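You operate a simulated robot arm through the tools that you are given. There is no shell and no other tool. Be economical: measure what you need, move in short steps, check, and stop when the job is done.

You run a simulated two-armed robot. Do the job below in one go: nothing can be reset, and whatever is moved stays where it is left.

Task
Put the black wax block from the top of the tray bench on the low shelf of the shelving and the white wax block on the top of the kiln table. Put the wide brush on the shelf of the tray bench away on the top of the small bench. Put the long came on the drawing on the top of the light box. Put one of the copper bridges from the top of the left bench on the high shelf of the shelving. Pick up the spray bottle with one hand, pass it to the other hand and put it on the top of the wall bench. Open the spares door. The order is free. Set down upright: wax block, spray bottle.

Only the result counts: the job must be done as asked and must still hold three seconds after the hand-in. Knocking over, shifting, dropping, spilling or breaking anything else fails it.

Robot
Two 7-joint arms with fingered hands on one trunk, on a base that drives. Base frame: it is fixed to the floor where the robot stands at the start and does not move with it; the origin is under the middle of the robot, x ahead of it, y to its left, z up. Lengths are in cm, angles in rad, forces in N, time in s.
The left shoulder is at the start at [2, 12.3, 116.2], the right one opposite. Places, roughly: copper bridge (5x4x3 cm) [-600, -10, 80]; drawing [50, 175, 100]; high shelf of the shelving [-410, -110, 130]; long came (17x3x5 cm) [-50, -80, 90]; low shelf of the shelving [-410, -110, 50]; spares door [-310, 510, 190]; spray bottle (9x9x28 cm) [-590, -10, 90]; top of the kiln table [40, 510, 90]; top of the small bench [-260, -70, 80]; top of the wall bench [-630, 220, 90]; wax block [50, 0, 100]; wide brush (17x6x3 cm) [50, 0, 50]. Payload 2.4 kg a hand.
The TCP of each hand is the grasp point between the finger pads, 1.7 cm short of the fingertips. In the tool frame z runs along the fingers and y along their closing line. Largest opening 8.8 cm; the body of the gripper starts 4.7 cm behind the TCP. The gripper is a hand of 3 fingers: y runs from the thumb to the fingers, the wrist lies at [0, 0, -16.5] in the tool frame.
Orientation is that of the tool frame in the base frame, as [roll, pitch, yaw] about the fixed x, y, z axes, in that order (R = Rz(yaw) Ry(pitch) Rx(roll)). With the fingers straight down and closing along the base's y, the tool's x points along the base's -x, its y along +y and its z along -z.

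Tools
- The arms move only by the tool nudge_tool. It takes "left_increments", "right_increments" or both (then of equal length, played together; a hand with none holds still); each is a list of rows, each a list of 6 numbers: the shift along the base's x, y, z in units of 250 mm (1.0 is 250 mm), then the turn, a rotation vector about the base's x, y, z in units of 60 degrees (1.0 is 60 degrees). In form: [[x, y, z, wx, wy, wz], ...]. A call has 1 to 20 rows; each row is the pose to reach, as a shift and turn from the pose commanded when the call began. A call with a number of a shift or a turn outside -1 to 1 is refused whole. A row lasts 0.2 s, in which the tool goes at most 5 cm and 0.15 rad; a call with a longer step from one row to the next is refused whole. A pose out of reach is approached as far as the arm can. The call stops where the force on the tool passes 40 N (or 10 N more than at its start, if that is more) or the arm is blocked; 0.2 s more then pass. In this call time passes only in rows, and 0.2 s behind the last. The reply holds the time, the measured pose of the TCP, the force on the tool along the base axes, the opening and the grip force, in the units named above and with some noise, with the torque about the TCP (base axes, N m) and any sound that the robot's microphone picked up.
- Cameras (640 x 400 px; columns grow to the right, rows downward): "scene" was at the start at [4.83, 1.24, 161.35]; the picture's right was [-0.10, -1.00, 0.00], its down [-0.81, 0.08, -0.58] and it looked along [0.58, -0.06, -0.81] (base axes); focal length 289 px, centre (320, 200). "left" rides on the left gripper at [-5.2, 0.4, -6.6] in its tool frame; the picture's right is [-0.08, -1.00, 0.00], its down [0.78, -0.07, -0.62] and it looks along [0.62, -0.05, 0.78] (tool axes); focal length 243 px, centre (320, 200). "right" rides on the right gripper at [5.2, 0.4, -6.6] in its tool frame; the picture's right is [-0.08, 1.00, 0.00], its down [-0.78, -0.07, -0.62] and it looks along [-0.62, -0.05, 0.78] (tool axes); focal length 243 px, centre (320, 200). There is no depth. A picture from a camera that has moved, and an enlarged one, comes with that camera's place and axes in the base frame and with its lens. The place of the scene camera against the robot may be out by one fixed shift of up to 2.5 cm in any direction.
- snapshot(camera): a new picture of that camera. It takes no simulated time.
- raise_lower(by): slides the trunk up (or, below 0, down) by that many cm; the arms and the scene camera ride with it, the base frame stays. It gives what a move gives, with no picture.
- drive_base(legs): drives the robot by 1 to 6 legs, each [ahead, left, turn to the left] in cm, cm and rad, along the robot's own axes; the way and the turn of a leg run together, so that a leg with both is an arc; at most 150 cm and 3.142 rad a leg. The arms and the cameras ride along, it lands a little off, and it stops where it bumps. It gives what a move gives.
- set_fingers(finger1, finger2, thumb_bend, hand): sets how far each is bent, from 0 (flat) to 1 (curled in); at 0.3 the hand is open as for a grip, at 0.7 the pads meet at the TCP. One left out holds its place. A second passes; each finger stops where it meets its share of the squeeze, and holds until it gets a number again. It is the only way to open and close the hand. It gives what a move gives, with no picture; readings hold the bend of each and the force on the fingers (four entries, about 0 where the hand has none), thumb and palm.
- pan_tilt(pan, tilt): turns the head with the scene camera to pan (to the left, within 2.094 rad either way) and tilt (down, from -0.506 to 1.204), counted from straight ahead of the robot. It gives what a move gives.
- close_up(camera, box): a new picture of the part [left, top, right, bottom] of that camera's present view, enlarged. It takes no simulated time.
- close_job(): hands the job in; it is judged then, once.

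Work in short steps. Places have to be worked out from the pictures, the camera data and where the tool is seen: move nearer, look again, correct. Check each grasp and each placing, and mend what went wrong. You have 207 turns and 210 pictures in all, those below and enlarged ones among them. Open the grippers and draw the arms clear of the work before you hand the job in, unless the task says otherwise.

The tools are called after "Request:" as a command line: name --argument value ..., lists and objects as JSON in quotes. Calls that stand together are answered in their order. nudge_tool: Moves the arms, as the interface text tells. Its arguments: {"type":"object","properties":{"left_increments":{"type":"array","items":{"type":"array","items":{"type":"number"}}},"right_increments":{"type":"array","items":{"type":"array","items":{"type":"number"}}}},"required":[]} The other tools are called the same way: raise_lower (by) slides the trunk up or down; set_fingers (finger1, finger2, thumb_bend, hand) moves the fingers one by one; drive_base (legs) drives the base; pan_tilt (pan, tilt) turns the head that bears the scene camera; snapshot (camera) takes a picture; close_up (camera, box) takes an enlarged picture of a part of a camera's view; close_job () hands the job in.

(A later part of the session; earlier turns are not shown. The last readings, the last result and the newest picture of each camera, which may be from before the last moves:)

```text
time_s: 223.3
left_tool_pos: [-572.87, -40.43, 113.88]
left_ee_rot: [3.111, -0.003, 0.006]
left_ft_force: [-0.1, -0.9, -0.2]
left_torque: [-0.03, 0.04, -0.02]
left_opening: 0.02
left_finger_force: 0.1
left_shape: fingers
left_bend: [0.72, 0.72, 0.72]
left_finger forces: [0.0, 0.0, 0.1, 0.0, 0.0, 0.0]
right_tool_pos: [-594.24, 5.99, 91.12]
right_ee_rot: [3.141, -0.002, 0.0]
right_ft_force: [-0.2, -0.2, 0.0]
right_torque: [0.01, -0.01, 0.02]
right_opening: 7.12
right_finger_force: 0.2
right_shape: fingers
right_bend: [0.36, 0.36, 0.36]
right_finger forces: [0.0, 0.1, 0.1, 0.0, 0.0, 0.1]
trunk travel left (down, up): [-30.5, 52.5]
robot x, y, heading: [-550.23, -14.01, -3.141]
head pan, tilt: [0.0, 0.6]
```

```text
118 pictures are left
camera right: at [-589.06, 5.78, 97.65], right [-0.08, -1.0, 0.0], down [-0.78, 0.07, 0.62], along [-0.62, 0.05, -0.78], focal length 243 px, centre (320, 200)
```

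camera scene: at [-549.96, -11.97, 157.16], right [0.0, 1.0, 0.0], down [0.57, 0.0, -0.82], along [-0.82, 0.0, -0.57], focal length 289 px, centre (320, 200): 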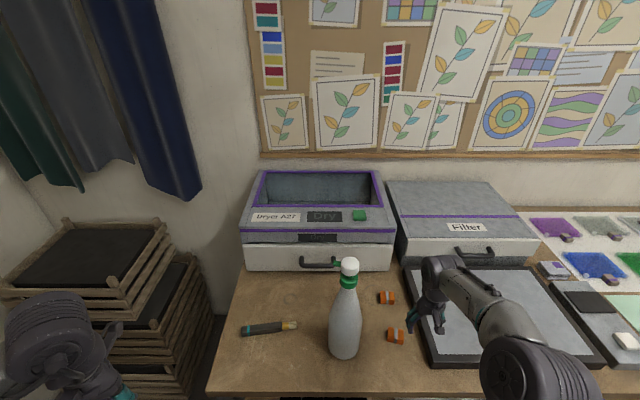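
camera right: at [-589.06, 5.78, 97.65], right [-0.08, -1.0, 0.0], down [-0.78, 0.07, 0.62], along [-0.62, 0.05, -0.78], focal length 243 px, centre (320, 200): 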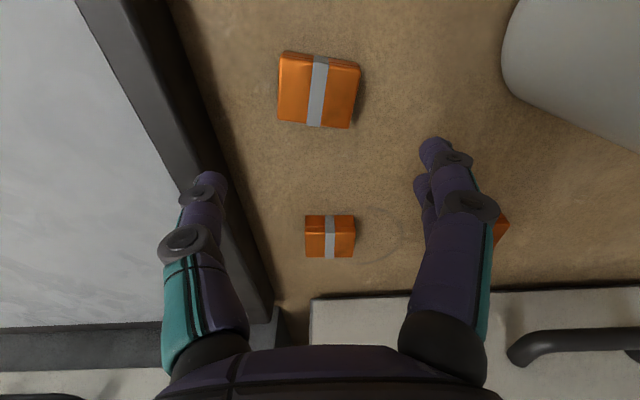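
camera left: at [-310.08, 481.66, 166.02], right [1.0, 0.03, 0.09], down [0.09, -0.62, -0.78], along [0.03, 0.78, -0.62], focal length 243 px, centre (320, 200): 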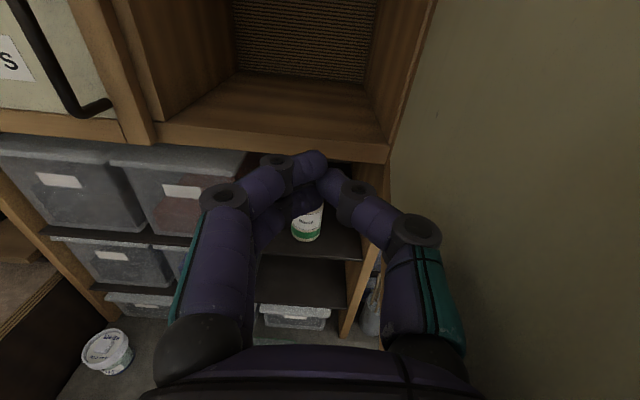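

The bridge is 5 cm wide along y, yawed ~−10°, centre ≈[−593.3, 6.2]. I open a bit more, align and descend to z≈82.

Request:
set_fingers --hand "right" --finger1 0.33 --finger2 0.33 --thumb_bend 0.33

Request:
nudge_tool --right_increments '[[0.03, 0.005, -0.08, 0, 0, -0.1], [0.035, 0.008, -0.2, 0, 0, -0.17], [0.035, 0.008, -0.3, 0, 0, -0.17], [0.035, 0.008, -0.36, 0, 0, -0.17]]'

Request:
snapshot --camera "right"

```text
time_s: 224.3
left_tool_pos: [-572.73, -40.4, 113.85]
left_ee_rot: [3.112, -0.003, 0.004]
left_ft_force: [-0.1, 1.0, 0.2]
left_torque: [-0.02, -0.01, -0.01]
left_opening: 0.0
left_finger_force: 0.1
left_shape: fingers
left_bend: [0.72, 0.72, 0.72]
left_finger forces: [0.0, 0.0, 0.0, 0.0, 0.0, 0.0]
right_tool_pos: [-594.16, 6.16, 91.19]
right_ee_rot: [3.14, -0.001, -0.001]
right_ft_force: [-0.2, 0.7, 0.2]
right_torque: [-0.01, -0.02, 0.06]
right_opening: 7.74
right_finger_force: 0.1
right_shape: fingers
right_bend: [0.33, 0.33, 0.33]
right_finger forces: [0.0, 0.0, 0.0, 0.0, 0.0, 0.1]
trunk travel left (down, up): [-30.5, 52.5]
robot x, y, heading: [-549.9, -13.84, -3.143]
head pan, tilt: [0.0, 0.6]
```

```text
time_s: 225.2
left_tool_pos: [-572.57, -40.6, 113.79]
left_ee_rot: [3.112, -0.001, 0.003]
left_ft_force: [-0.1, -0.6, 0.0]
left_torque: [0.01, -0.02, -0.01]
left_opening: 0.0
left_finger_force: 0.0
left_shape: fingers
left_bend: [0.72, 0.72, 0.72]
left_finger forces: [0.0, 0.1, 0.1, 0.0, 0.0, 0.0]
right_tool_pos: [-593.51, 6.11, 83.61]
right_ee_rot: [3.138, 0.012, -0.181]
right_ft_force: [9.6, -0.4, 21.6]
right_torque: [-0.19, -0.18, 0.05]
right_opening: 8.21
right_finger_force: 10.9
right_shape: fingers
right_bend: [0.33, 0.32, 0.33]
right_finger forces: [6.3, 5.5, 0.0, 0.1, 8.9, 0.1]
trunk travel left (down, up): [-30.5, 52.5]
robot x, y, heading: [-550.29, -14.18, 3.14]
head pan, tilt: [0.0, 0.6]
stopped in row 4 (right hand): the force on the tool passed its limit at 57 N (the readings are from after the stop); the commanded pose is now the measured one
```

```text
117 pictures are left
camera right: at [-588.39, 4.91, 90.06], right [-0.26, -0.96, 0.0], down [-0.75, 0.21, 0.63], along [-0.61, 0.16, -0.78], focal length 243 px, centre (320, 200)
```

right: 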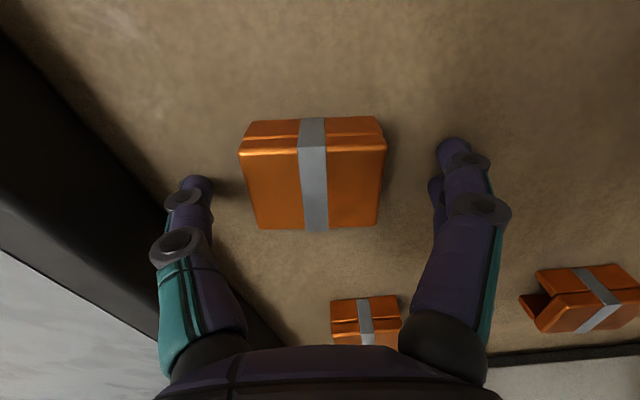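

The fingertips touched the bench (bench z≈82). I raise 0.6 cm and close on the bridge.

Request:
nudge_tool --right_increments '[[0, 0, 0.024, 0, 0, 0]]'

Request:
set_fingers --hand "right" --finger1 0.66 --finger2 0.66 --thumb_bend 0.66

Request:
snapshot --camera "right"

```text
time_s: 225.6
left_tool_pos: [-572.69, -40.41, 113.9]
left_ee_rot: [3.11, -0.003, 0.002]
left_ft_force: [-0.1, -0.1, 0.7]
left_torque: [-0.03, 0.03, 0.0]
left_opening: 0.01
left_finger_force: 0.0
left_shape: fingers
left_bend: [0.72, 0.72, 0.72]
left_finger forces: [0.1, 0.0, 0.0, 0.1, 0.1, 0.0]
right_tool_pos: [-593.59, 6.22, 83.9]
right_ee_rot: [3.137, 0.01, -0.181]
right_ft_force: [-0.4, -0.1, -0.3]
right_torque: [0.01, 0.01, 0.01]
right_opening: 7.87
right_finger_force: 0.0
right_shape: fingers
right_bend: [0.33, 0.33, 0.33]
right_finger forces: [0.0, 0.0, 0.0, 0.0, 0.0, 0.1]
trunk travel left (down, up): [-30.5, 52.5]
robot x, y, heading: [-550.3, -14.06, -3.138]
head pan, tilt: [0.0, 0.6]
```

```text
time_s: 226.6
left_tool_pos: [-572.73, -40.45, 114.0]
left_ee_rot: [3.11, -0.001, 0.003]
left_ft_force: [-0.2, -0.2, -0.6]
left_torque: [-0.03, 0.04, -0.02]
left_opening: 0.0
left_finger_force: 0.1
left_shape: fingers
left_bend: [0.72, 0.72, 0.72]
left_finger forces: [0.0, 0.1, 0.0, 0.0, 0.0, 0.0]
right_tool_pos: [-593.63, 5.97, 84.07]
right_ee_rot: [3.138, 0.012, -0.182]
right_ft_force: [-3.0, -1.0, 11.6]
right_torque: [-0.23, 0.1, -0.06]
right_opening: 2.92
right_finger_force: 14.1
right_shape: fingers
right_bend: [0.59, 0.56, 0.59]
right_finger forces: [8.2, 11.1, 0.1, 0.1, 9.2, 0.0]
trunk travel left (down, up): [-30.5, 52.5]
robot x, y, heading: [-550.53, -14.03, -3.141]
head pan, tilt: [0.0, 0.6]
```

```text
116 pictures are left
camera right: at [-588.43, 4.91, 90.58], right [-0.26, -0.96, 0.0], down [-0.75, 0.21, 0.63], along [-0.61, 0.16, -0.78], focal length 243 px, centre (320, 200)
```

right: 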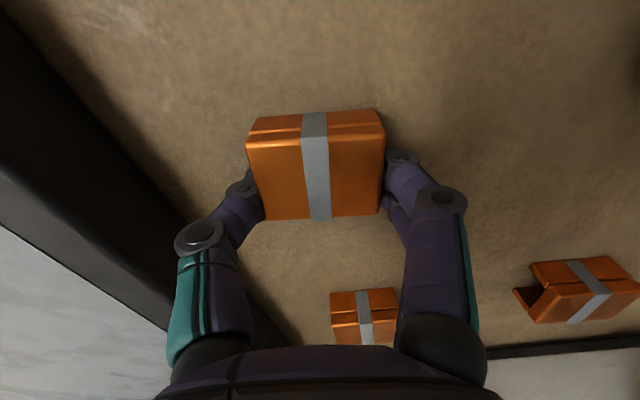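

Gripped. I lift it clear and check.

Request:
nudge_tool --right_increments '[[0, 0, 0.08, 0, 0, 0], [0, 0, 0.2, 0, 0, 0], [0, 0, 0.35, 0, 0, 0], [0, 0, 0.5, 0, 0, 0], [0, 0, 0.65, 0, 0, 0]]'

Request:
snapshot --camera "right"

```text
time_s: 227.8
left_tool_pos: [-572.61, -40.38, 113.92]
left_ee_rot: [3.111, -0.001, 0.005]
left_ft_force: [0.0, 0.2, -0.2]
left_torque: [0.02, 0.0, 0.03]
left_opening: 0.02
left_finger_force: 0.0
left_shape: fingers
left_bend: [0.72, 0.72, 0.72]
left_finger forces: [0.1, 0.0, 0.0, 0.0, 0.0, 0.1]
right_tool_pos: [-593.69, 6.31, 100.27]
right_ee_rot: [3.139, 0.008, -0.182]
right_ft_force: [0.0, -0.4, -1.5]
right_torque: [0.01, 0.0, 0.0]
right_opening: 2.84
right_finger_force: 9.8
right_shape: fingers
right_bend: [0.59, 0.56, 0.59]
right_finger forces: [4.3, 4.9, 0.0, 0.1, 9.0, 0.1]
trunk travel left (down, up): [-30.5, 52.5]
robot x, y, heading: [-550.42, -13.69, -3.146]
head pan, tilt: [0.0, 0.6]
```

```text
115 pictures are left
camera right: at [-588.59, 5.07, 106.76], right [-0.26, -0.96, 0.0], down [-0.75, 0.21, 0.63], along [-0.61, 0.16, -0.78], focal length 243 px, centre (320, 200)
```

right: 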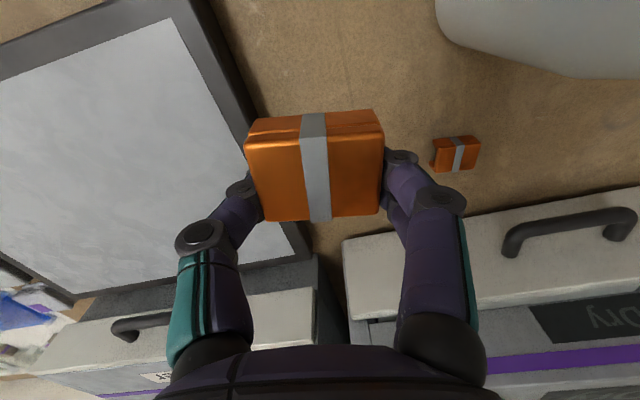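

The bridge is held (its bottom ≈2.2 cm below TCP). Now to the shelving's high shelf: back off, turn to face south, go to x≈−440 and raise the trunk.

Request:
drive_base --legs '[[-40, 0, 0], [0, 0, 1.571], [0, 70, 0]]'

Request:
raise_lower --by 37

Request:
nudge_tool --right_increments '[[0, 0, 0, 0, 0, 0.1], [0, 0, 0, 0, 0, 0.17]]'

Request:
snapshot --camera "scene"

Request:
snapshot --camera "right"

```text
time_s: 237.5
left_tool_pos: [-414.61, -35.52, 113.76]
left_ee_rot: [3.111, -0.002, 1.582]
left_ft_force: [0.2, 0.4, -0.6]
left_torque: [-0.02, 0.0, 0.0]
left_opening: 0.0
left_finger_force: 0.1
left_shape: fingers
left_bend: [0.72, 0.72, 0.72]
left_finger forces: [0.1, 0.0, 0.0, 0.0, 0.1, 0.0]
right_tool_pos: [-461.15, -56.69, 100.25]
right_ee_rot: [3.137, 0.008, 1.395]
right_ft_force: [-0.2, 1.1, -0.9]
right_torque: [0.01, 0.0, 0.02]
right_opening: 2.8
right_finger_force: 9.1
right_shape: fingers
right_bend: [0.59, 0.56, 0.6]
right_finger forces: [4.3, 4.9, 0.0, 0.1, 9.0, 0.0]
trunk travel left (down, up): [-30.5, 52.5]
robot x, y, heading: [-441.04, -13.11, -1.564]
head pan, tilt: [0.0, 0.6]
```

```text
time_s: 241.1
left_tool_pos: [-414.52, -35.55, 150.86]
left_ee_rot: [3.111, -0.002, 1.583]
left_ft_force: [-0.2, -0.7, -0.4]
left_torque: [-0.01, -0.01, 0.0]
left_opening: 0.0
left_finger_force: 0.1
left_shape: fingers
left_bend: [0.72, 0.72, 0.72]
left_finger forces: [0.0, 0.0, 0.0, 0.1, 0.1, 0.0]
right_tool_pos: [-461.17, -56.77, 137.17]
right_ee_rot: [3.139, 0.009, 1.396]
right_ft_force: [0.7, -0.5, -0.7]
right_torque: [0.02, 0.0, 0.0]
right_opening: 2.78
right_finger_force: 9.3
right_shape: fingers
right_bend: [0.59, 0.56, 0.6]
right_finger forces: [4.1, 4.8, 0.1, 0.1, 9.1, 0.1]
trunk travel left (down, up): [-67.5, 15.5]
robot x, y, heading: [-441.08, -12.98, -1.562]
head pan, tilt: [0.0, 0.6]
```

```text
time_s: 241.7
left_tool_pos: [-414.7, -35.58, 150.85]
left_ee_rot: [3.111, -0.002, 1.583]
left_ft_force: [0.1, -0.2, -0.3]
left_torque: [-0.02, -0.01, 0.01]
left_opening: 0.0
left_finger_force: 0.1
left_shape: fingers
left_bend: [0.72, 0.72, 0.72]
left_finger forces: [0.1, 0.0, 0.0, 0.0, 0.0, 0.0]
right_tool_pos: [-461.22, -56.86, 137.17]
right_ee_rot: [3.138, 0.009, 1.576]
right_ft_force: [0.1, 0.5, -1.4]
right_torque: [-0.01, 0.04, 0.04]
right_opening: 2.81
right_finger_force: 9.1
right_shape: fingers
right_bend: [0.59, 0.56, 0.6]
right_finger forces: [4.3, 4.9, 0.0, 0.0, 8.9, 0.1]
trunk travel left (down, up): [-67.5, 15.5]
robot x, y, heading: [-441.12, -13.23, -1.561]
head pan, tilt: [0.0, 0.6]
```

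```text
114 pictures are left
camera scene: at [-441.7, -18.12, 194.16], right [-1.0, -0.01, 0.0], down [0.0, 0.57, -0.82], along [0.01, -0.82, -0.57], focal length 289 px, centre (320, 200)
```

scene: 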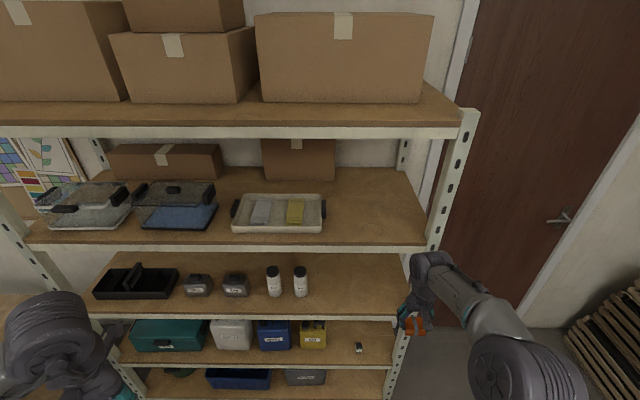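

```text
113 pictures are left
camera right: at [-460.79, -51.42, 143.69], right [1.0, -0.08, 0.0], down [-0.06, -0.78, 0.63], along [-0.05, -0.63, -0.78], focal length 243 px, centre (320, 200)
```

right: 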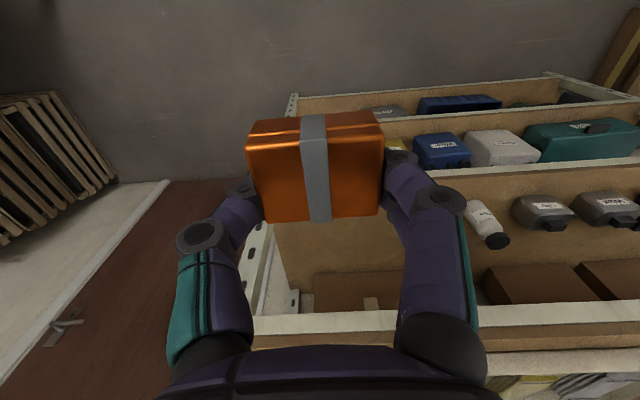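

High shelf is at z≈128 with a free stretch x −445…−475. I drive in 22 cm, look, then the rest.

Request:
drive_base --legs '[[22, 0, -0.008]]'

Request:
snapshot --camera "right"

Request:
snapshot --camera "scene"

```text
time_s: 243.4
left_tool_pos: [-414.74, -57.8, 150.85]
left_ee_rot: [3.111, -0.004, 1.573]
left_ft_force: [1.3, 0.1, -0.2]
left_torque: [0.02, -0.03, 0.0]
left_opening: 0.0
left_finger_force: 0.0
left_shape: fingers
left_bend: [0.72, 0.72, 0.72]
left_finger forces: [0.0, 0.0, 0.0, 0.0, 0.0, 0.1]
right_tool_pos: [-461.6, -78.54, 137.22]
right_ee_rot: [3.138, 0.009, 1.565]
right_ft_force: [0.1, 0.0, -1.3]
right_torque: [0.01, -0.02, 0.0]
right_opening: 2.82
right_finger_force: 9.6
right_shape: fingers
right_bend: [0.59, 0.56, 0.6]
right_finger forces: [4.3, 4.9, 0.0, 0.0, 9.1, 0.1]
trunk travel left (down, up): [-67.5, 15.5]
robot x, y, heading: [-441.26, -35.56, -1.575]
head pan, tilt: [0.0, 0.6]
```

```text
112 pictures are left
camera right: at [-461.09, -73.24, 143.68], right [1.0, -0.09, 0.0], down [-0.07, -0.77, 0.63], along [-0.05, -0.63, -0.78], focal length 243 px, centre (320, 200)
```

right: 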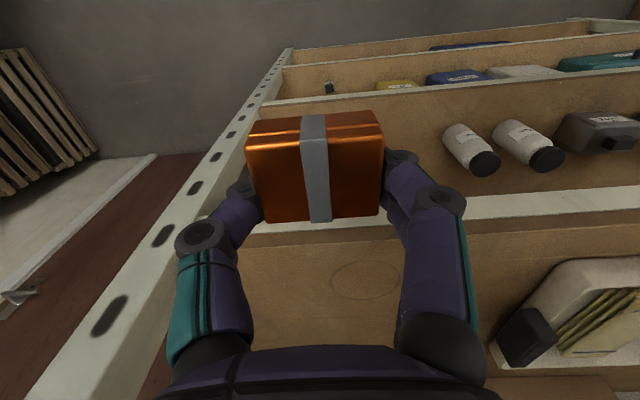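

```text
111 pictures are left
camera scene: at [-441.7, -40.14, 194.16], right [-1.0, 0.0, 0.0], down [0.0, 0.57, -0.82], along [0.0, -0.82, -0.57], focal length 289 px, centre (320, 200)
```

scene: 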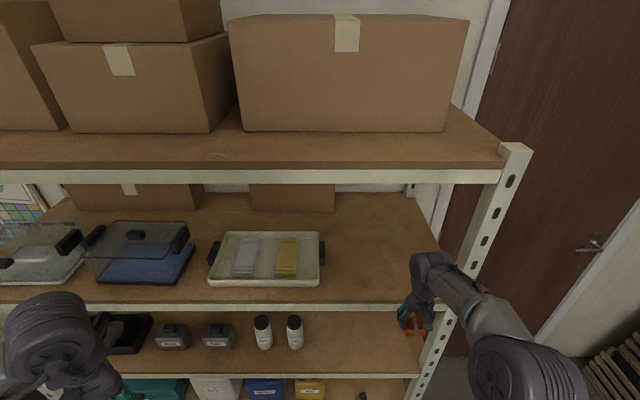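

Clear on both sides. I drive in another 19 cm.

Request:
drive_base --legs '[[19, 0, 0]]'

Request:
nudge_tool --right_increments '[[0.02, 0, -0.08, 0, 0, 0], [0.03, 0, -0.16, 0, 0, 0]]'

Request:
snapshot --camera "right"

```text
time_s: 245.0
left_tool_pos: [-414.98, -77.06, 150.81]
left_ee_rot: [3.111, -0.003, 1.57]
left_ft_force: [0.5, 0.9, 0.0]
left_torque: [0.02, 0.03, -0.01]
left_opening: 0.0
left_finger_force: 0.0
left_shape: fingers
left_bend: [0.72, 0.72, 0.72]
left_finger forces: [0.1, 0.0, 0.0, 0.0, 0.0, 0.0]
right_tool_pos: [-461.8, -97.91, 137.08]
right_ee_rot: [3.138, 0.01, 1.563]
right_ft_force: [0.0, 0.1, -0.6]
right_torque: [0.01, -0.01, 0.05]
right_opening: 2.81
right_finger_force: 8.7
right_shape: fingers
right_bend: [0.59, 0.56, 0.6]
right_finger forces: [4.4, 5.0, 0.0, 0.1, 9.1, 0.1]
trunk travel left (down, up): [-67.5, 15.5]
robot x, y, heading: [-441.66, -54.06, -1.579]
head pan, tilt: [0.0, 0.6]
```

```text
time_s: 245.6
left_tool_pos: [-415.03, -77.26, 150.72]
left_ee_rot: [3.108, -0.002, 1.572]
left_ft_force: [-0.7, -0.1, -0.8]
left_torque: [0.01, -0.01, -0.02]
left_opening: 0.01
left_finger_force: 0.0
left_shape: fingers
left_bend: [0.72, 0.72, 0.72]
left_finger forces: [0.1, 0.0, 0.0, 0.0, 0.0, 0.0]
right_tool_pos: [-461.15, -97.89, 133.14]
right_ee_rot: [3.139, 0.009, 1.561]
right_ft_force: [-0.1, 0.2, 0.5]
right_torque: [0.02, -0.01, 0.04]
right_opening: 2.81
right_finger_force: 9.3
right_shape: fingers
right_bend: [0.59, 0.56, 0.6]
right_finger forces: [4.3, 4.9, 0.0, 0.1, 9.2, 0.0]
trunk travel left (down, up): [-67.5, 15.5]
robot x, y, heading: [-441.34, -54.6, -1.576]
head pan, tilt: [0.0, 0.6]
```

```text
110 pictures are left
camera right: at [-460.68, -92.48, 139.7], right [1.0, -0.09, 0.0], down [-0.07, -0.78, 0.63], along [-0.06, -0.62, -0.78], focal length 243 px, centre (320, 200)
```

right: 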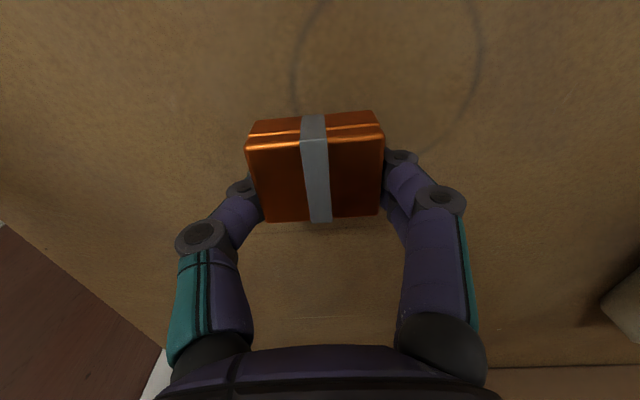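

Over the shelf at z 133. I lower in small steps and read the force.

Request:
nudge_tool --right_increments '[[0, 0, -0.02, 0, 0, 0], [0, 0, -0.04, 0, 0, 0]]'

Request:
nudge_tool --right_increments '[[0, 0, -0.016, 0, 0, 0], [0, 0, -0.03, 0, 0, 0]]'

```text
time_s: 246.2
left_tool_pos: [-414.88, -77.15, 150.92]
left_ee_rot: [3.111, -0.002, 1.57]
left_ft_force: [0.0, 0.2, -0.3]
left_torque: [0.0, 0.02, 0.02]
left_opening: 0.02
left_finger_force: 0.1
left_shape: fingers
left_bend: [0.72, 0.72, 0.72]
left_finger forces: [0.0, 0.0, 0.1, 0.1, 0.0, 0.0]
right_tool_pos: [-461.04, -97.82, 132.23]
right_ee_rot: [3.138, 0.008, 1.56]
right_ft_force: [0.0, 0.8, -0.6]
right_torque: [-0.02, 0.03, -0.01]
right_opening: 2.78
right_finger_force: 8.8
right_shape: fingers
right_bend: [0.59, 0.56, 0.6]
right_finger forces: [4.3, 4.9, 0.0, 0.0, 9.2, 0.0]
trunk travel left (down, up): [-67.5, 15.5]
robot x, y, heading: [-441.04, -54.44, -1.579]
head pan, tilt: [0.0, 0.6]
```

```text
time_s: 246.8
left_tool_pos: [-414.88, -76.8, 150.87]
left_ee_rot: [3.112, 0.0, 1.569]
left_ft_force: [0.7, -0.2, -0.6]
left_torque: [0.02, -0.02, -0.01]
left_opening: 0.0
left_finger_force: 0.0
left_shape: fingers
left_bend: [0.72, 0.72, 0.72]
left_finger forces: [0.1, 0.1, 0.0, 0.0, 0.1, 0.1]
right_tool_pos: [-460.79, -97.69, 132.1]
right_ee_rot: [3.136, 0.027, 1.562]
right_ft_force: [1.1, 4.0, 18.5]
right_torque: [0.1, -0.12, 0.02]
right_opening: 2.73
right_finger_force: 18.7
right_shape: fingers
right_bend: [0.62, 0.58, 0.61]
right_finger forces: [9.8, 11.5, 0.0, 0.0, 15.9, 0.1]
trunk travel left (down, up): [-67.5, 15.5]
robot x, y, heading: [-441.03, -54.7, -1.575]
head pan, tilt: [0.0, 0.6]
stopped in row 2 (right hand): the force on the tool passed its limit at 43 N (the readings are from after the stop); the commanded pose is now the measured one
```

Contact at z≈132. I relieve slightly, open and look.

Request:
nudge_tool --right_increments '[[0, 0, 0.01, 0, 0, 0]]'

Request:
set_fingers --hand "right" --finger1 0.36 --finger2 0.36 --thumb_bend 0.36

Request:
nudge_tool --right_increments '[[0, 0, 0.06, 0, 0, 0], [0, 0, 0.14, 0, 0, 0], [0, 0, 0.2, 0, 0, 0]]'

Request:
snapshot --camera "right"

```text
time_s: 247.2
left_tool_pos: [-414.94, -76.92, 150.88]
left_ee_rot: [3.111, 0.0, 1.571]
left_ft_force: [0.4, 0.2, -0.5]
left_torque: [0.01, 0.01, 0.0]
left_opening: 0.01
left_finger_force: 0.1
left_shape: fingers
left_bend: [0.72, 0.72, 0.72]
left_finger forces: [0.1, 0.0, 0.0, 0.1, 0.0, 0.1]
right_tool_pos: [-460.88, -97.9, 132.18]
right_ee_rot: [3.137, 0.021, 1.562]
right_ft_force: [-1.1, 2.8, 5.3]
right_torque: [0.06, -0.16, 0.03]
right_opening: 2.72
right_finger_force: 12.1
right_shape: fingers
right_bend: [0.61, 0.58, 0.61]
right_finger forces: [6.9, 8.3, 0.1, 0.0, 10.3, 0.0]
trunk travel left (down, up): [-67.5, 15.5]
robot x, y, heading: [-441.1, -54.21, -1.573]
head pan, tilt: [0.0, 0.6]
```

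```text
time_s: 248.2
left_tool_pos: [-415.03, -77.12, 150.78]
left_ee_rot: [3.11, -0.002, 1.571]
left_ft_force: [0.3, -0.7, -0.3]
left_torque: [0.0, 0.0, 0.0]
left_opening: 0.0
left_finger_force: 0.1
left_shape: fingers
left_bend: [0.72, 0.72, 0.72]
left_finger forces: [0.0, 0.0, 0.0, 0.1, 0.0, 0.0]
right_tool_pos: [-460.87, -98.04, 132.04]
right_ee_rot: [3.137, 0.021, 1.562]
right_ft_force: [0.4, 0.8, 0.3]
right_torque: [-0.01, 0.0, -0.03]
right_opening: 7.05
right_finger_force: 0.1
right_shape: fingers
right_bend: [0.36, 0.36, 0.36]
right_finger forces: [0.0, 0.1, 0.0, 0.1, 0.0, 0.2]
trunk travel left (down, up): [-67.5, 15.5]
robot x, y, heading: [-441.22, -54.67, -1.58]
head pan, tilt: [0.0, 0.6]
```

```text
time_s: 249.0
left_tool_pos: [-414.89, -77.16, 150.82]
left_ee_rot: [3.11, -0.003, 1.571]
left_ft_force: [-0.2, 0.8, 0.3]
left_torque: [-0.03, -0.03, 0.02]
left_opening: 0.0
left_finger_force: 0.0
left_shape: fingers
left_bend: [0.72, 0.72, 0.72]
left_finger forces: [0.0, 0.0, 0.0, 0.1, 0.1, 0.1]
right_tool_pos: [-460.94, -98.08, 136.99]
right_ee_rot: [3.135, 0.022, 1.563]
right_ft_force: [-0.5, 0.1, -0.5]
right_torque: [-0.01, 0.01, -0.01]
right_opening: 7.09
right_finger_force: 0.1
right_shape: fingers
right_bend: [0.36, 0.36, 0.36]
right_finger forces: [0.0, 0.1, 0.1, 0.1, 0.0, 0.1]
trunk travel left (down, up): [-67.5, 15.5]
robot x, y, heading: [-441.33, -54.15, -1.575]
head pan, tilt: [0.0, 0.6]
```

```text
109 pictures are left
camera right: at [-460.48, -92.58, 143.49], right [1.0, -0.09, 0.01], down [-0.08, -0.77, 0.64], along [-0.05, -0.64, -0.77], focal length 243 px, centre (320, 200)
```

right: 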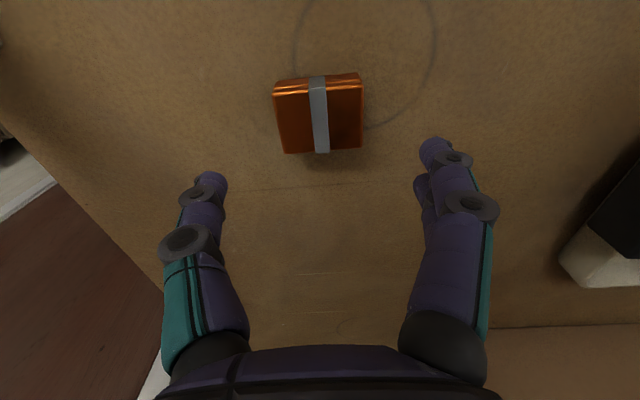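

The copper bridge lies on the high shelf. Next the spray bottle: back out, lower the trunk, open the left hand, turn west and approach to see it.

Request:
drive_base --legs '[[-42, 0, 0], [0, 0, -1.567], [70, -15, 0]]'

Request:
set_fingers --hand "left" --finger1 0.3 --finger2 0.3 --thumb_bend 0.3

Request:
raise_lower --by -15

Request:
snapshot --camera "scene"

```text
time_s: 259.0
left_tool_pos: [-534.35, -22.0, 150.87]
left_ee_rot: [3.112, 0.0, -0.025]
left_ft_force: [0.7, -0.7, -1.0]
left_torque: [0.02, 0.01, -0.01]
left_opening: 0.01
left_finger_force: 0.0
left_shape: fingers
left_bend: [0.72, 0.72, 0.72]
left_finger forces: [0.1, 0.0, 0.0, 0.0, 0.0, 0.1]
right_tool_pos: [-554.32, 24.54, 137.13]
right_ee_rot: [3.137, 0.02, -0.032]
right_ft_force: [0.3, 0.4, 0.1]
right_torque: [0.0, -0.01, 0.01]
right_opening: 7.1
right_finger_force: 0.1
right_shape: fingers
right_bend: [0.36, 0.36, 0.36]
right_finger forces: [0.1, 0.0, 0.1, 0.0, 0.1, 0.1]
trunk travel left (down, up): [-67.5, 15.5]
robot x, y, heading: [-511.11, 4.29, 3.112]
head pan, tilt: [0.0, 0.6]
```

```text
time_s: 260.0
left_tool_pos: [-534.45, -21.91, 150.88]
left_ee_rot: [3.108, -0.001, -0.023]
left_ft_force: [-0.6, 0.6, -1.0]
left_torque: [0.0, -0.01, -0.02]
left_opening: 8.42
left_finger_force: 0.1
left_shape: fingers
left_bend: [0.3, 0.3, 0.3]
left_finger forces: [0.0, 0.0, 0.0, 0.0, 0.0, 0.1]
right_tool_pos: [-554.31, 24.57, 136.99]
right_ee_rot: [3.136, 0.02, -0.034]
right_ft_force: [-0.4, 0.2, 0.2]
right_torque: [-0.01, 0.01, -0.03]
right_opening: 7.09
right_finger_force: 0.1
right_shape: fingers
right_bend: [0.36, 0.36, 0.36]
right_finger forces: [0.0, 0.0, 0.0, 0.0, 0.0, 0.0]
trunk travel left (down, up): [-67.5, 15.5]
robot x, y, heading: [-510.91, 3.84, 3.113]
head pan, tilt: [0.0, 0.6]
```

```text
time_s: 261.7
left_tool_pos: [-534.4, -22.02, 135.82]
left_ee_rot: [3.111, -0.001, -0.025]
left_ft_force: [1.2, -0.9, 0.2]
left_torque: [-0.03, -0.01, -0.01]
left_opening: 8.4
left_finger_force: 0.1
left_shape: fingers
left_bend: [0.3, 0.3, 0.3]
left_finger forces: [0.0, 0.0, 0.0, 0.0, 0.0, 0.1]
right_tool_pos: [-554.36, 24.56, 122.01]
right_ee_rot: [3.136, 0.021, -0.034]
right_ft_force: [-0.6, -0.6, -0.2]
right_torque: [0.0, -0.01, -0.01]
right_opening: 7.08
right_finger_force: 0.1
right_shape: fingers
right_bend: [0.36, 0.36, 0.36]
right_finger forces: [0.0, 0.0, 0.0, 0.0, 0.0, 0.0]
trunk travel left (down, up): [-52.5, 30.5]
robot x, y, heading: [-511.39, 3.84, 3.114]
head pan, tilt: [0.0, 0.6]
```

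```text
108 pictures are left
camera scene: at [-518.47, 6.04, 179.17], right [0.03, 1.0, 0.0], down [0.56, -0.02, -0.82], along [-0.82, 0.02, -0.57], focal length 289 px, centre (320, 200)
```

scene: 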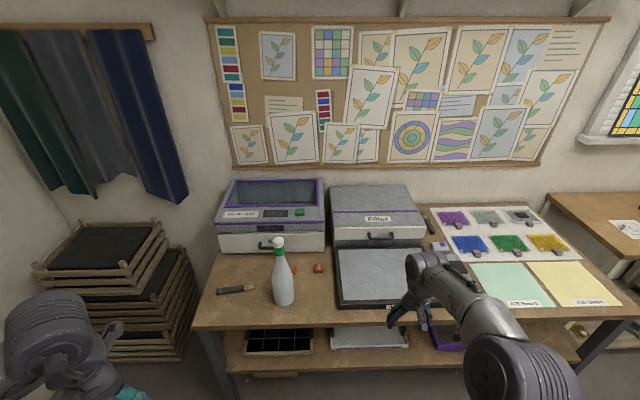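

I take a right-hand view for triangulating the bottle's top.

Request:
snapshot --camera "right"

Request:
drive_base --legs '[[18, 0, 0.026]]'

Request:
snapshot --camera "right"

```text
107 pictures are left
camera right: at [-548.98, 24.13, 128.49], right [-0.12, -0.99, 0.01], down [-0.76, 0.09, 0.64], along [-0.63, 0.07, -0.77], focal length 243 px, centre (320, 200)
```

right: 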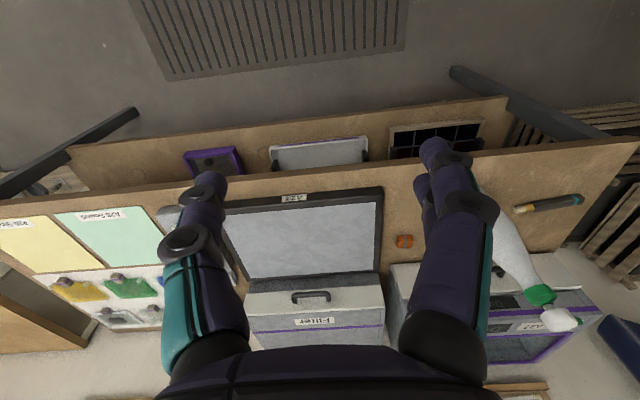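

```text
time_s: 263.2
left_tool_pos: [-552.32, -22.21, 135.93]
left_ee_rot: [3.11, -0.002, -0.001]
left_ft_force: [-0.5, 0.7, 0.1]
left_torque: [-0.01, -0.01, 0.01]
left_opening: 8.39
left_finger_force: 0.1
left_shape: fingers
left_bend: [0.3, 0.3, 0.3]
left_finger forces: [0.0, 0.1, 0.0, 0.1, 0.1, 0.1]
right_tool_pos: [-573.34, 23.73, 122.01]
right_ee_rot: [3.137, 0.021, -0.005]
right_ft_force: [0.0, -0.3, 0.1]
right_torque: [-0.01, -0.02, 0.02]
right_opening: 7.09
right_finger_force: 0.0
right_shape: fingers
right_bend: [0.36, 0.36, 0.36]
right_finger forces: [0.0, 0.1, 0.0, 0.0, 0.0, 0.1]
trunk travel left (down, up): [-52.5, 30.5]
robot x, y, heading: [-529.61, 4.08, 3.137]
head pan, tilt: [0.0, 0.6]
```

```text
106 pictures are left
camera right: at [-568.02, 23.49, 128.45], right [-0.09, -1.0, 0.01], down [-0.77, 0.07, 0.64], along [-0.63, 0.05, -0.77], focal length 243 px, centre (320, 200)
```

right: 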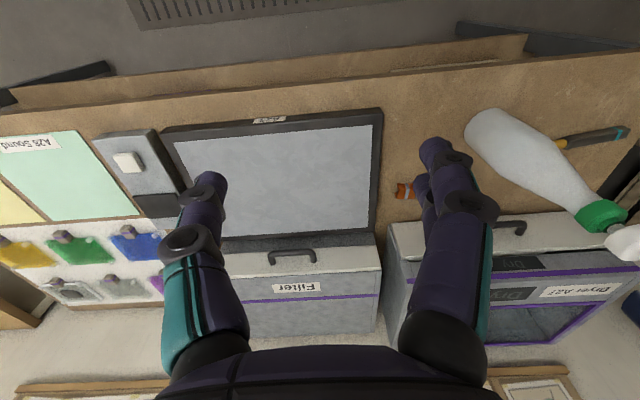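

The bottle's axis is near [−592.5, −10.5], collar z≈105.5. I drive 20 cm closer with both hands high, then move the left hand above the bottle and look.

Request:
drive_base --legs '[[20, 0, 0]]'

Request:
nudge_tool --left_increments '[[-0.15, 0.08, 0, 0, 0, 0], [-0.3, 0.16, 0, 0, 0, 0], [-0.45, 0.24, -0.02, 0, 0, 0], [-0.6, 0.34, -0.04, 0, 0, 0], [-0.7, 0.42, -0.1, 0, 0, 0], [-0.77, 0.46, -0.2, 0, 0, 0]]'

Request:
snapshot --camera "left"

Request:
snapshot --camera "right"

```text
time_s: 264.8
left_tool_pos: [-572.45, -22.09, 135.73]
left_ee_rot: [3.11, -0.002, -0.002]
left_ft_force: [0.0, -0.7, 0.1]
left_torque: [0.01, -0.05, -0.05]
left_opening: 8.38
left_finger_force: 0.1
left_shape: fingers
left_bend: [0.3, 0.3, 0.3]
left_finger forces: [0.0, 0.0, 0.0, 0.1, 0.1, 0.0]
right_tool_pos: [-593.48, 23.9, 122.05]
right_ee_rot: [3.137, 0.022, -0.009]
right_ft_force: [-0.5, 0.9, -0.8]
right_torque: [0.01, -0.03, -0.03]
right_opening: 7.08
right_finger_force: 0.1
right_shape: fingers
right_bend: [0.36, 0.36, 0.36]
right_finger forces: [0.0, 0.1, 0.0, 0.0, 0.0, 0.0]
trunk travel left (down, up): [-52.5, 30.5]
robot x, y, heading: [-550.03, 4.01, 3.135]
head pan, tilt: [0.0, 0.6]
```

```text
time_s: 266.2
left_tool_pos: [-591.82, -10.44, 130.78]
left_ee_rot: [3.111, -0.002, -0.003]
left_ft_force: [-0.6, -0.1, 0.7]
left_torque: [0.0, 0.03, 0.01]
left_opening: 8.42
left_finger_force: 0.0
left_shape: fingers
left_bend: [0.3, 0.3, 0.3]
left_finger forces: [0.1, 0.0, 0.0, 0.0, 0.0, 0.1]
right_tool_pos: [-593.53, 24.0, 121.97]
right_ee_rot: [3.136, 0.022, -0.008]
right_ft_force: [0.0, -0.6, 0.1]
right_torque: [-0.01, 0.0, 0.01]
right_opening: 7.09
right_finger_force: 0.0
right_shape: fingers
right_bend: [0.36, 0.36, 0.36]
right_finger forces: [0.0, 0.0, 0.1, 0.0, 0.0, 0.0]
trunk travel left (down, up): [-52.5, 30.5]
robot x, y, heading: [-549.64, 4.32, 3.132]
head pan, tilt: [0.0, 0.6]
```

```text
105 pictures are left
camera left: at [-596.95, -10.7, 137.25], right [-0.08, 1.0, -0.03], down [0.78, 0.08, 0.62], along [0.62, 0.03, -0.78], focal length 243 px, centre (320, 200)
```

left: 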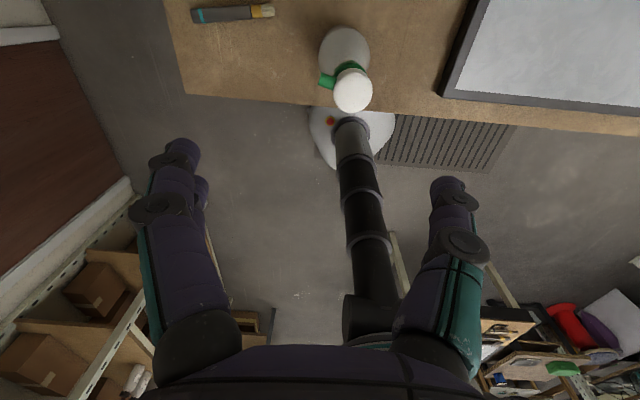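

```text
104 pictures are left
camera right: at [-588.08, 23.68, 128.46], right [-0.09, -1.0, 0.01], down [-0.77, 0.08, 0.64], along [-0.64, 0.05, -0.77], focal length 243 px, centre (320, 200)
```

right: 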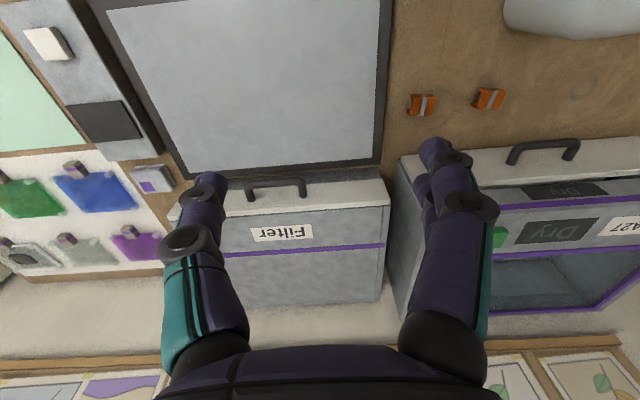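

The bottle's axis is at about [−591.5, −7.5]; its nozzle points to −y, so fingers closing along y would hit it. I turn the left hand by −90° about z so it closes along x, and shift over the axis.

Request:
nudge_tool --left_increments '[[0, 0.02, 0, 0, 0, -0.13], [0, 0.04, 0, 0, 0, -0.26], [0, 0.06, 0, 0, 0, -0.39], [0, 0.08, 0, 0, 0, -0.52], [0, 0.1, 0, 0, 0, -0.65], [0.01, 0.115, 0, 0, 0, -0.75]]'

Request:
nudge_tool --left_increments '[[0, 0, 0, 0, 0, -0.13], [0, 0, 0, 0, 0, -0.26], [0, 0, 0, 0, 0, -0.39], [0, 0, 0, 0, 0, -0.52], [0, 0, 0, 0, 0, -0.65], [0, 0, 0, 0, 0, -0.75]]'

Request:
snapshot --camera "left"

```text
time_s: 267.6
left_tool_pos: [-591.37, -7.57, 130.97]
left_ee_rot: [3.111, -0.002, -0.791]
left_ft_force: [0.5, 0.4, 0.1]
left_torque: [0.0, 0.01, 0.03]
left_opening: 8.41
left_finger_force: 0.0
left_shape: fingers
left_bend: [0.3, 0.3, 0.3]
left_finger forces: [0.0, 0.0, 0.1, 0.0, 0.0, 0.0]
right_tool_pos: [-593.45, 23.94, 122.05]
right_ee_rot: [3.136, 0.022, -0.009]
right_ft_force: [-0.9, 0.2, 0.5]
right_torque: [0.0, -0.01, 0.02]
right_opening: 7.11
right_finger_force: 0.0
right_shape: fingers
right_bend: [0.36, 0.36, 0.36]
right_finger forces: [0.0, 0.1, 0.0, 0.1, 0.1, 0.0]
trunk travel left (down, up): [-52.5, 30.5]
robot x, y, heading: [-549.5, 4.54, 3.132]
head pan, tilt: [0.0, 0.6]
```

```text
time_s: 269.0
left_tool_pos: [-591.3, -7.63, 130.87]
left_ee_rot: [3.111, -0.002, -1.577]
left_ft_force: [0.1, -0.9, -0.7]
left_torque: [0.01, -0.01, 0.0]
left_opening: 8.42
left_finger_force: 0.0
left_shape: fingers
left_bend: [0.3, 0.3, 0.3]
left_finger forces: [0.0, 0.0, 0.0, 0.1, 0.0, 0.0]
right_tool_pos: [-593.33, 24.01, 121.96]
right_ee_rot: [3.136, 0.021, -0.008]
right_ft_force: [0.3, -0.1, -0.9]
right_torque: [-0.02, 0.03, -0.02]
right_opening: 7.1
right_finger_force: 0.2
right_shape: fingers
right_bend: [0.36, 0.36, 0.36]
right_finger forces: [0.1, 0.0, 0.0, 0.0, 0.0, 0.0]
trunk travel left (down, up): [-52.5, 30.5]
robot x, y, heading: [-549.89, 4.07, 3.134]
head pan, tilt: [0.0, 0.6]
```

```text
103 pictures are left
camera left: at [-591.56, -2.37, 137.29], right [1.0, 0.08, -0.03], down [0.08, -0.78, 0.62], along [0.03, -0.62, -0.78], focal length 243 px, centre (320, 200)
```

left: 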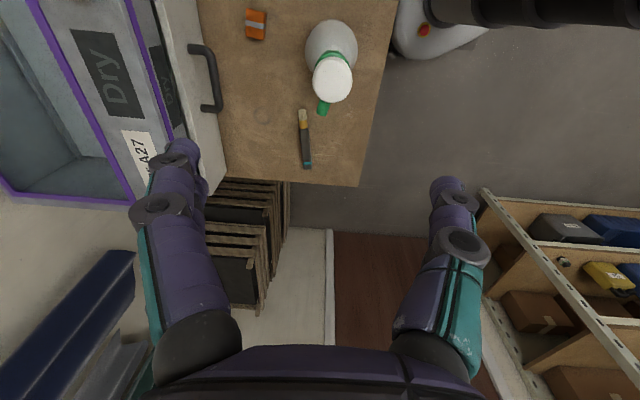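

The axis is at [−590.6, −7.6], top z≈110.5–111. I shift 0.7 cm and descend to z≈113, then check.

Request:
nudge_tool --left_increments '[[0.02, 0, -0.15, 0, 0, 0], [0.028, 0, -0.3, 0, 0, 0], [0.028, 0, -0.45, 0, 0, 0], [0.028, 0, -0.6, 0, 0, 0], [0.028, 0, -0.72, 0, 0, 0]]'

Request:
snapshot --camera "left"

```text
time_s: 270.2
left_tool_pos: [-590.75, -7.66, 112.94]
left_ee_rot: [3.111, -0.001, -1.572]
left_ft_force: [-0.8, -0.1, -0.3]
left_torque: [-0.03, 0.01, -0.02]
left_opening: 8.41
left_finger_force: 0.1
left_shape: fingers
left_bend: [0.3, 0.3, 0.3]
left_finger forces: [0.0, 0.0, 0.0, 0.0, 0.1, 0.0]
right_tool_pos: [-593.37, 24.01, 121.94]
right_ee_rot: [3.136, 0.021, -0.009]
right_ft_force: [-0.1, -0.1, -0.4]
right_torque: [0.0, -0.04, 0.0]
right_opening: 7.11
right_finger_force: 0.0
right_shape: fingers
right_bend: [0.36, 0.36, 0.36]
right_finger forces: [0.1, 0.0, 0.0, 0.0, 0.0, 0.1]
trunk travel left (down, up): [-52.5, 30.5]
robot x, y, heading: [-549.28, 4.55, 3.139]
head pan, tilt: [0.0, 0.6]
```

```text
102 pictures are left
camera left: at [-590.9, -2.35, 119.28], right [1.0, 0.08, -0.03], down [0.08, -0.78, 0.62], along [0.03, -0.62, -0.78], focal length 243 px, centre (320, 200)
```

left: 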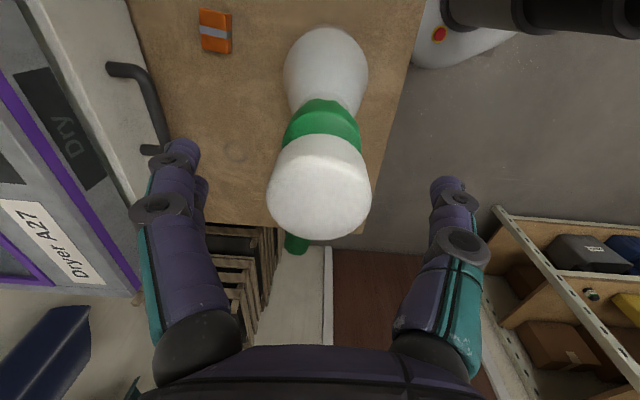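

Head top is at z≈111, centred within 0.5 cm. I descend to z≈107.2 and close.

Request:
nudge_tool --left_increments '[[0, -0.016, -0.08, 0, 0, 0], [0, -0.016, -0.16, 0, 0, 0], [0, -0.016, -0.226, 0, 0, 0]]'

Request:
set_fingers --hand "left" --finger1 0.66 --finger2 0.66 --thumb_bend 0.66

Request:
snapshot --camera "left"

```text
time_s: 271.0
left_tool_pos: [-590.66, -8.11, 107.29]
left_ee_rot: [3.11, -0.001, -1.572]
left_ft_force: [-1.5, 0.5, 7.6]
left_torque: [0.01, 0.04, 0.01]
left_opening: 8.42
left_finger_force: 4.0
left_shape: fingers
left_bend: [0.3, 0.3, 0.3]
left_finger forces: [5.7, 0.9, 0.0, 0.0, 0.6, 0.0]
right_tool_pos: [-593.31, 24.0, 122.04]
right_ee_rot: [3.136, 0.022, -0.009]
right_ft_force: [0.8, 0.0, 0.0]
right_torque: [0.04, -0.03, 0.0]
right_opening: 7.1
right_finger_force: 0.0
right_shape: fingers
right_bend: [0.36, 0.36, 0.36]
right_finger forces: [0.0, 0.1, 0.0, 0.1, 0.0, 0.0]
trunk travel left (down, up): [-52.5, 30.5]
robot x, y, heading: [-549.65, 3.86, 3.137]
head pan, tilt: [0.0, 0.6]
heard: click
```

```text
time_s: 272.0
left_tool_pos: [-590.63, -8.22, 107.1]
left_ee_rot: [3.11, -0.002, -1.572]
left_ft_force: [-2.0, 0.1, 7.1]
left_torque: [0.02, -0.02, 0.0]
left_opening: 2.55
left_finger_force: 18.6
left_shape: fingers
left_bend: [0.59, 0.6, 0.6]
left_finger forces: [15.3, 5.0, 0.0, 0.1, 16.6, 0.1]
right_tool_pos: [-593.47, 24.21, 122.1]
right_ee_rot: [3.136, 0.023, -0.008]
right_ft_force: [-0.1, -0.3, 0.2]
right_torque: [0.02, 0.02, 0.0]
right_opening: 7.1
right_finger_force: 0.0
right_shape: fingers
right_bend: [0.36, 0.36, 0.36]
right_finger forces: [0.0, 0.0, 0.0, 0.0, 0.1, 0.0]
trunk travel left (down, up): [-52.5, 30.5]
robot x, y, heading: [-549.68, 4.22, 3.137]
head pan, tilt: [0.0, 0.6]
```

```text
101 pictures are left
camera left: at [-590.77, -2.85, 113.64], right [1.0, 0.08, -0.03], down [0.08, -0.78, 0.62], along [0.03, -0.62, -0.78], focal length 243 px, centre (320, 200)
```

left: 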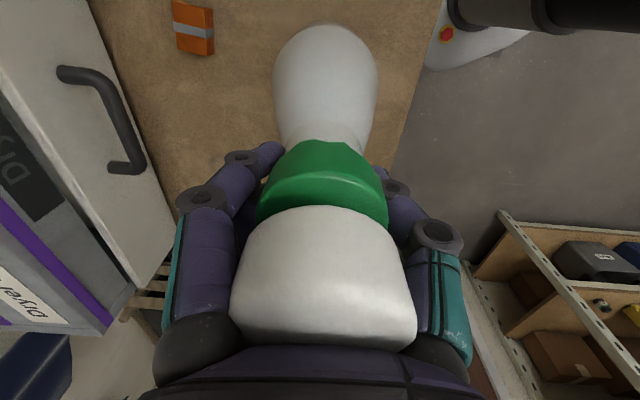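

The fingers hold the green collar (18 N). I lift slowly and check.

Request:
nudge_tool --left_increments '[[0, 0, 0.03, 0, 0, 0], [0, 0, 0.08, 0, 0, 0], [0, 0, 0.16, 0, 0, 0], [0, 0, 0.24, 0, 0, 0]]'

Request:
snapshot --camera "left"

Request:
snapshot --camera "scene"

```text
time_s: 273.0
left_tool_pos: [-590.92, -8.16, 113.16]
left_ee_rot: [3.11, -0.001, -1.573]
left_ft_force: [0.2, 0.0, -7.6]
left_torque: [-0.03, -0.04, 0.02]
left_opening: 2.57
left_finger_force: 16.3
left_shape: fingers
left_bend: [0.59, 0.6, 0.6]
left_finger forces: [12.7, 4.5, 0.0, 0.0, 16.5, 0.0]
right_tool_pos: [-593.43, 24.04, 122.06]
right_ee_rot: [3.136, 0.019, -0.009]
right_ft_force: [-0.7, 0.1, 0.8]
right_torque: [0.04, -0.01, 0.02]
right_opening: 7.09
right_finger_force: 0.0
right_shape: fingers
right_bend: [0.36, 0.36, 0.36]
right_finger forces: [0.0, 0.0, 0.1, 0.0, 0.1, 0.0]
trunk travel left (down, up): [-52.5, 30.5]
robot x, y, heading: [-549.32, 4.16, 3.134]
head pan, tilt: [0.0, 0.6]
```

```text
100 pictures are left
camera left: at [-590.91, -2.83, 119.59], right [1.0, 0.08, -0.03], down [0.08, -0.78, 0.62], along [0.03, -0.62, -0.78], focal length 243 px, centre (320, 200)
```

left: 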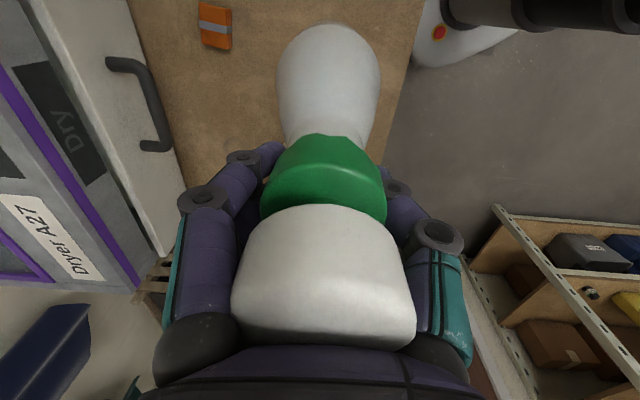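

```text
99 pictures are left
camera scene: at [-557.12, 6.29, 179.16], right [0.01, 1.0, 0.0], down [0.57, 0.0, -0.82], along [-0.82, 0.01, -0.57], focal length 289 px, centre (320, 200)
```

scene: 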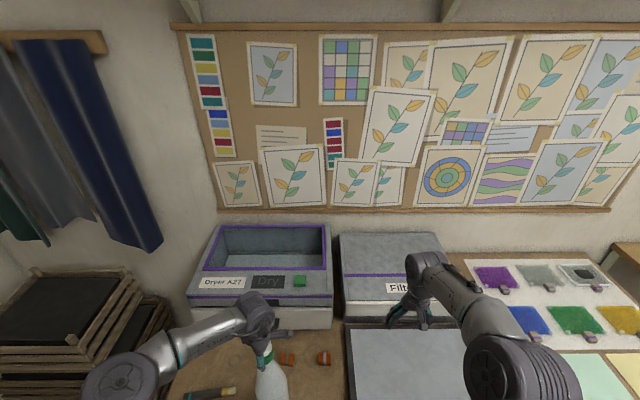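

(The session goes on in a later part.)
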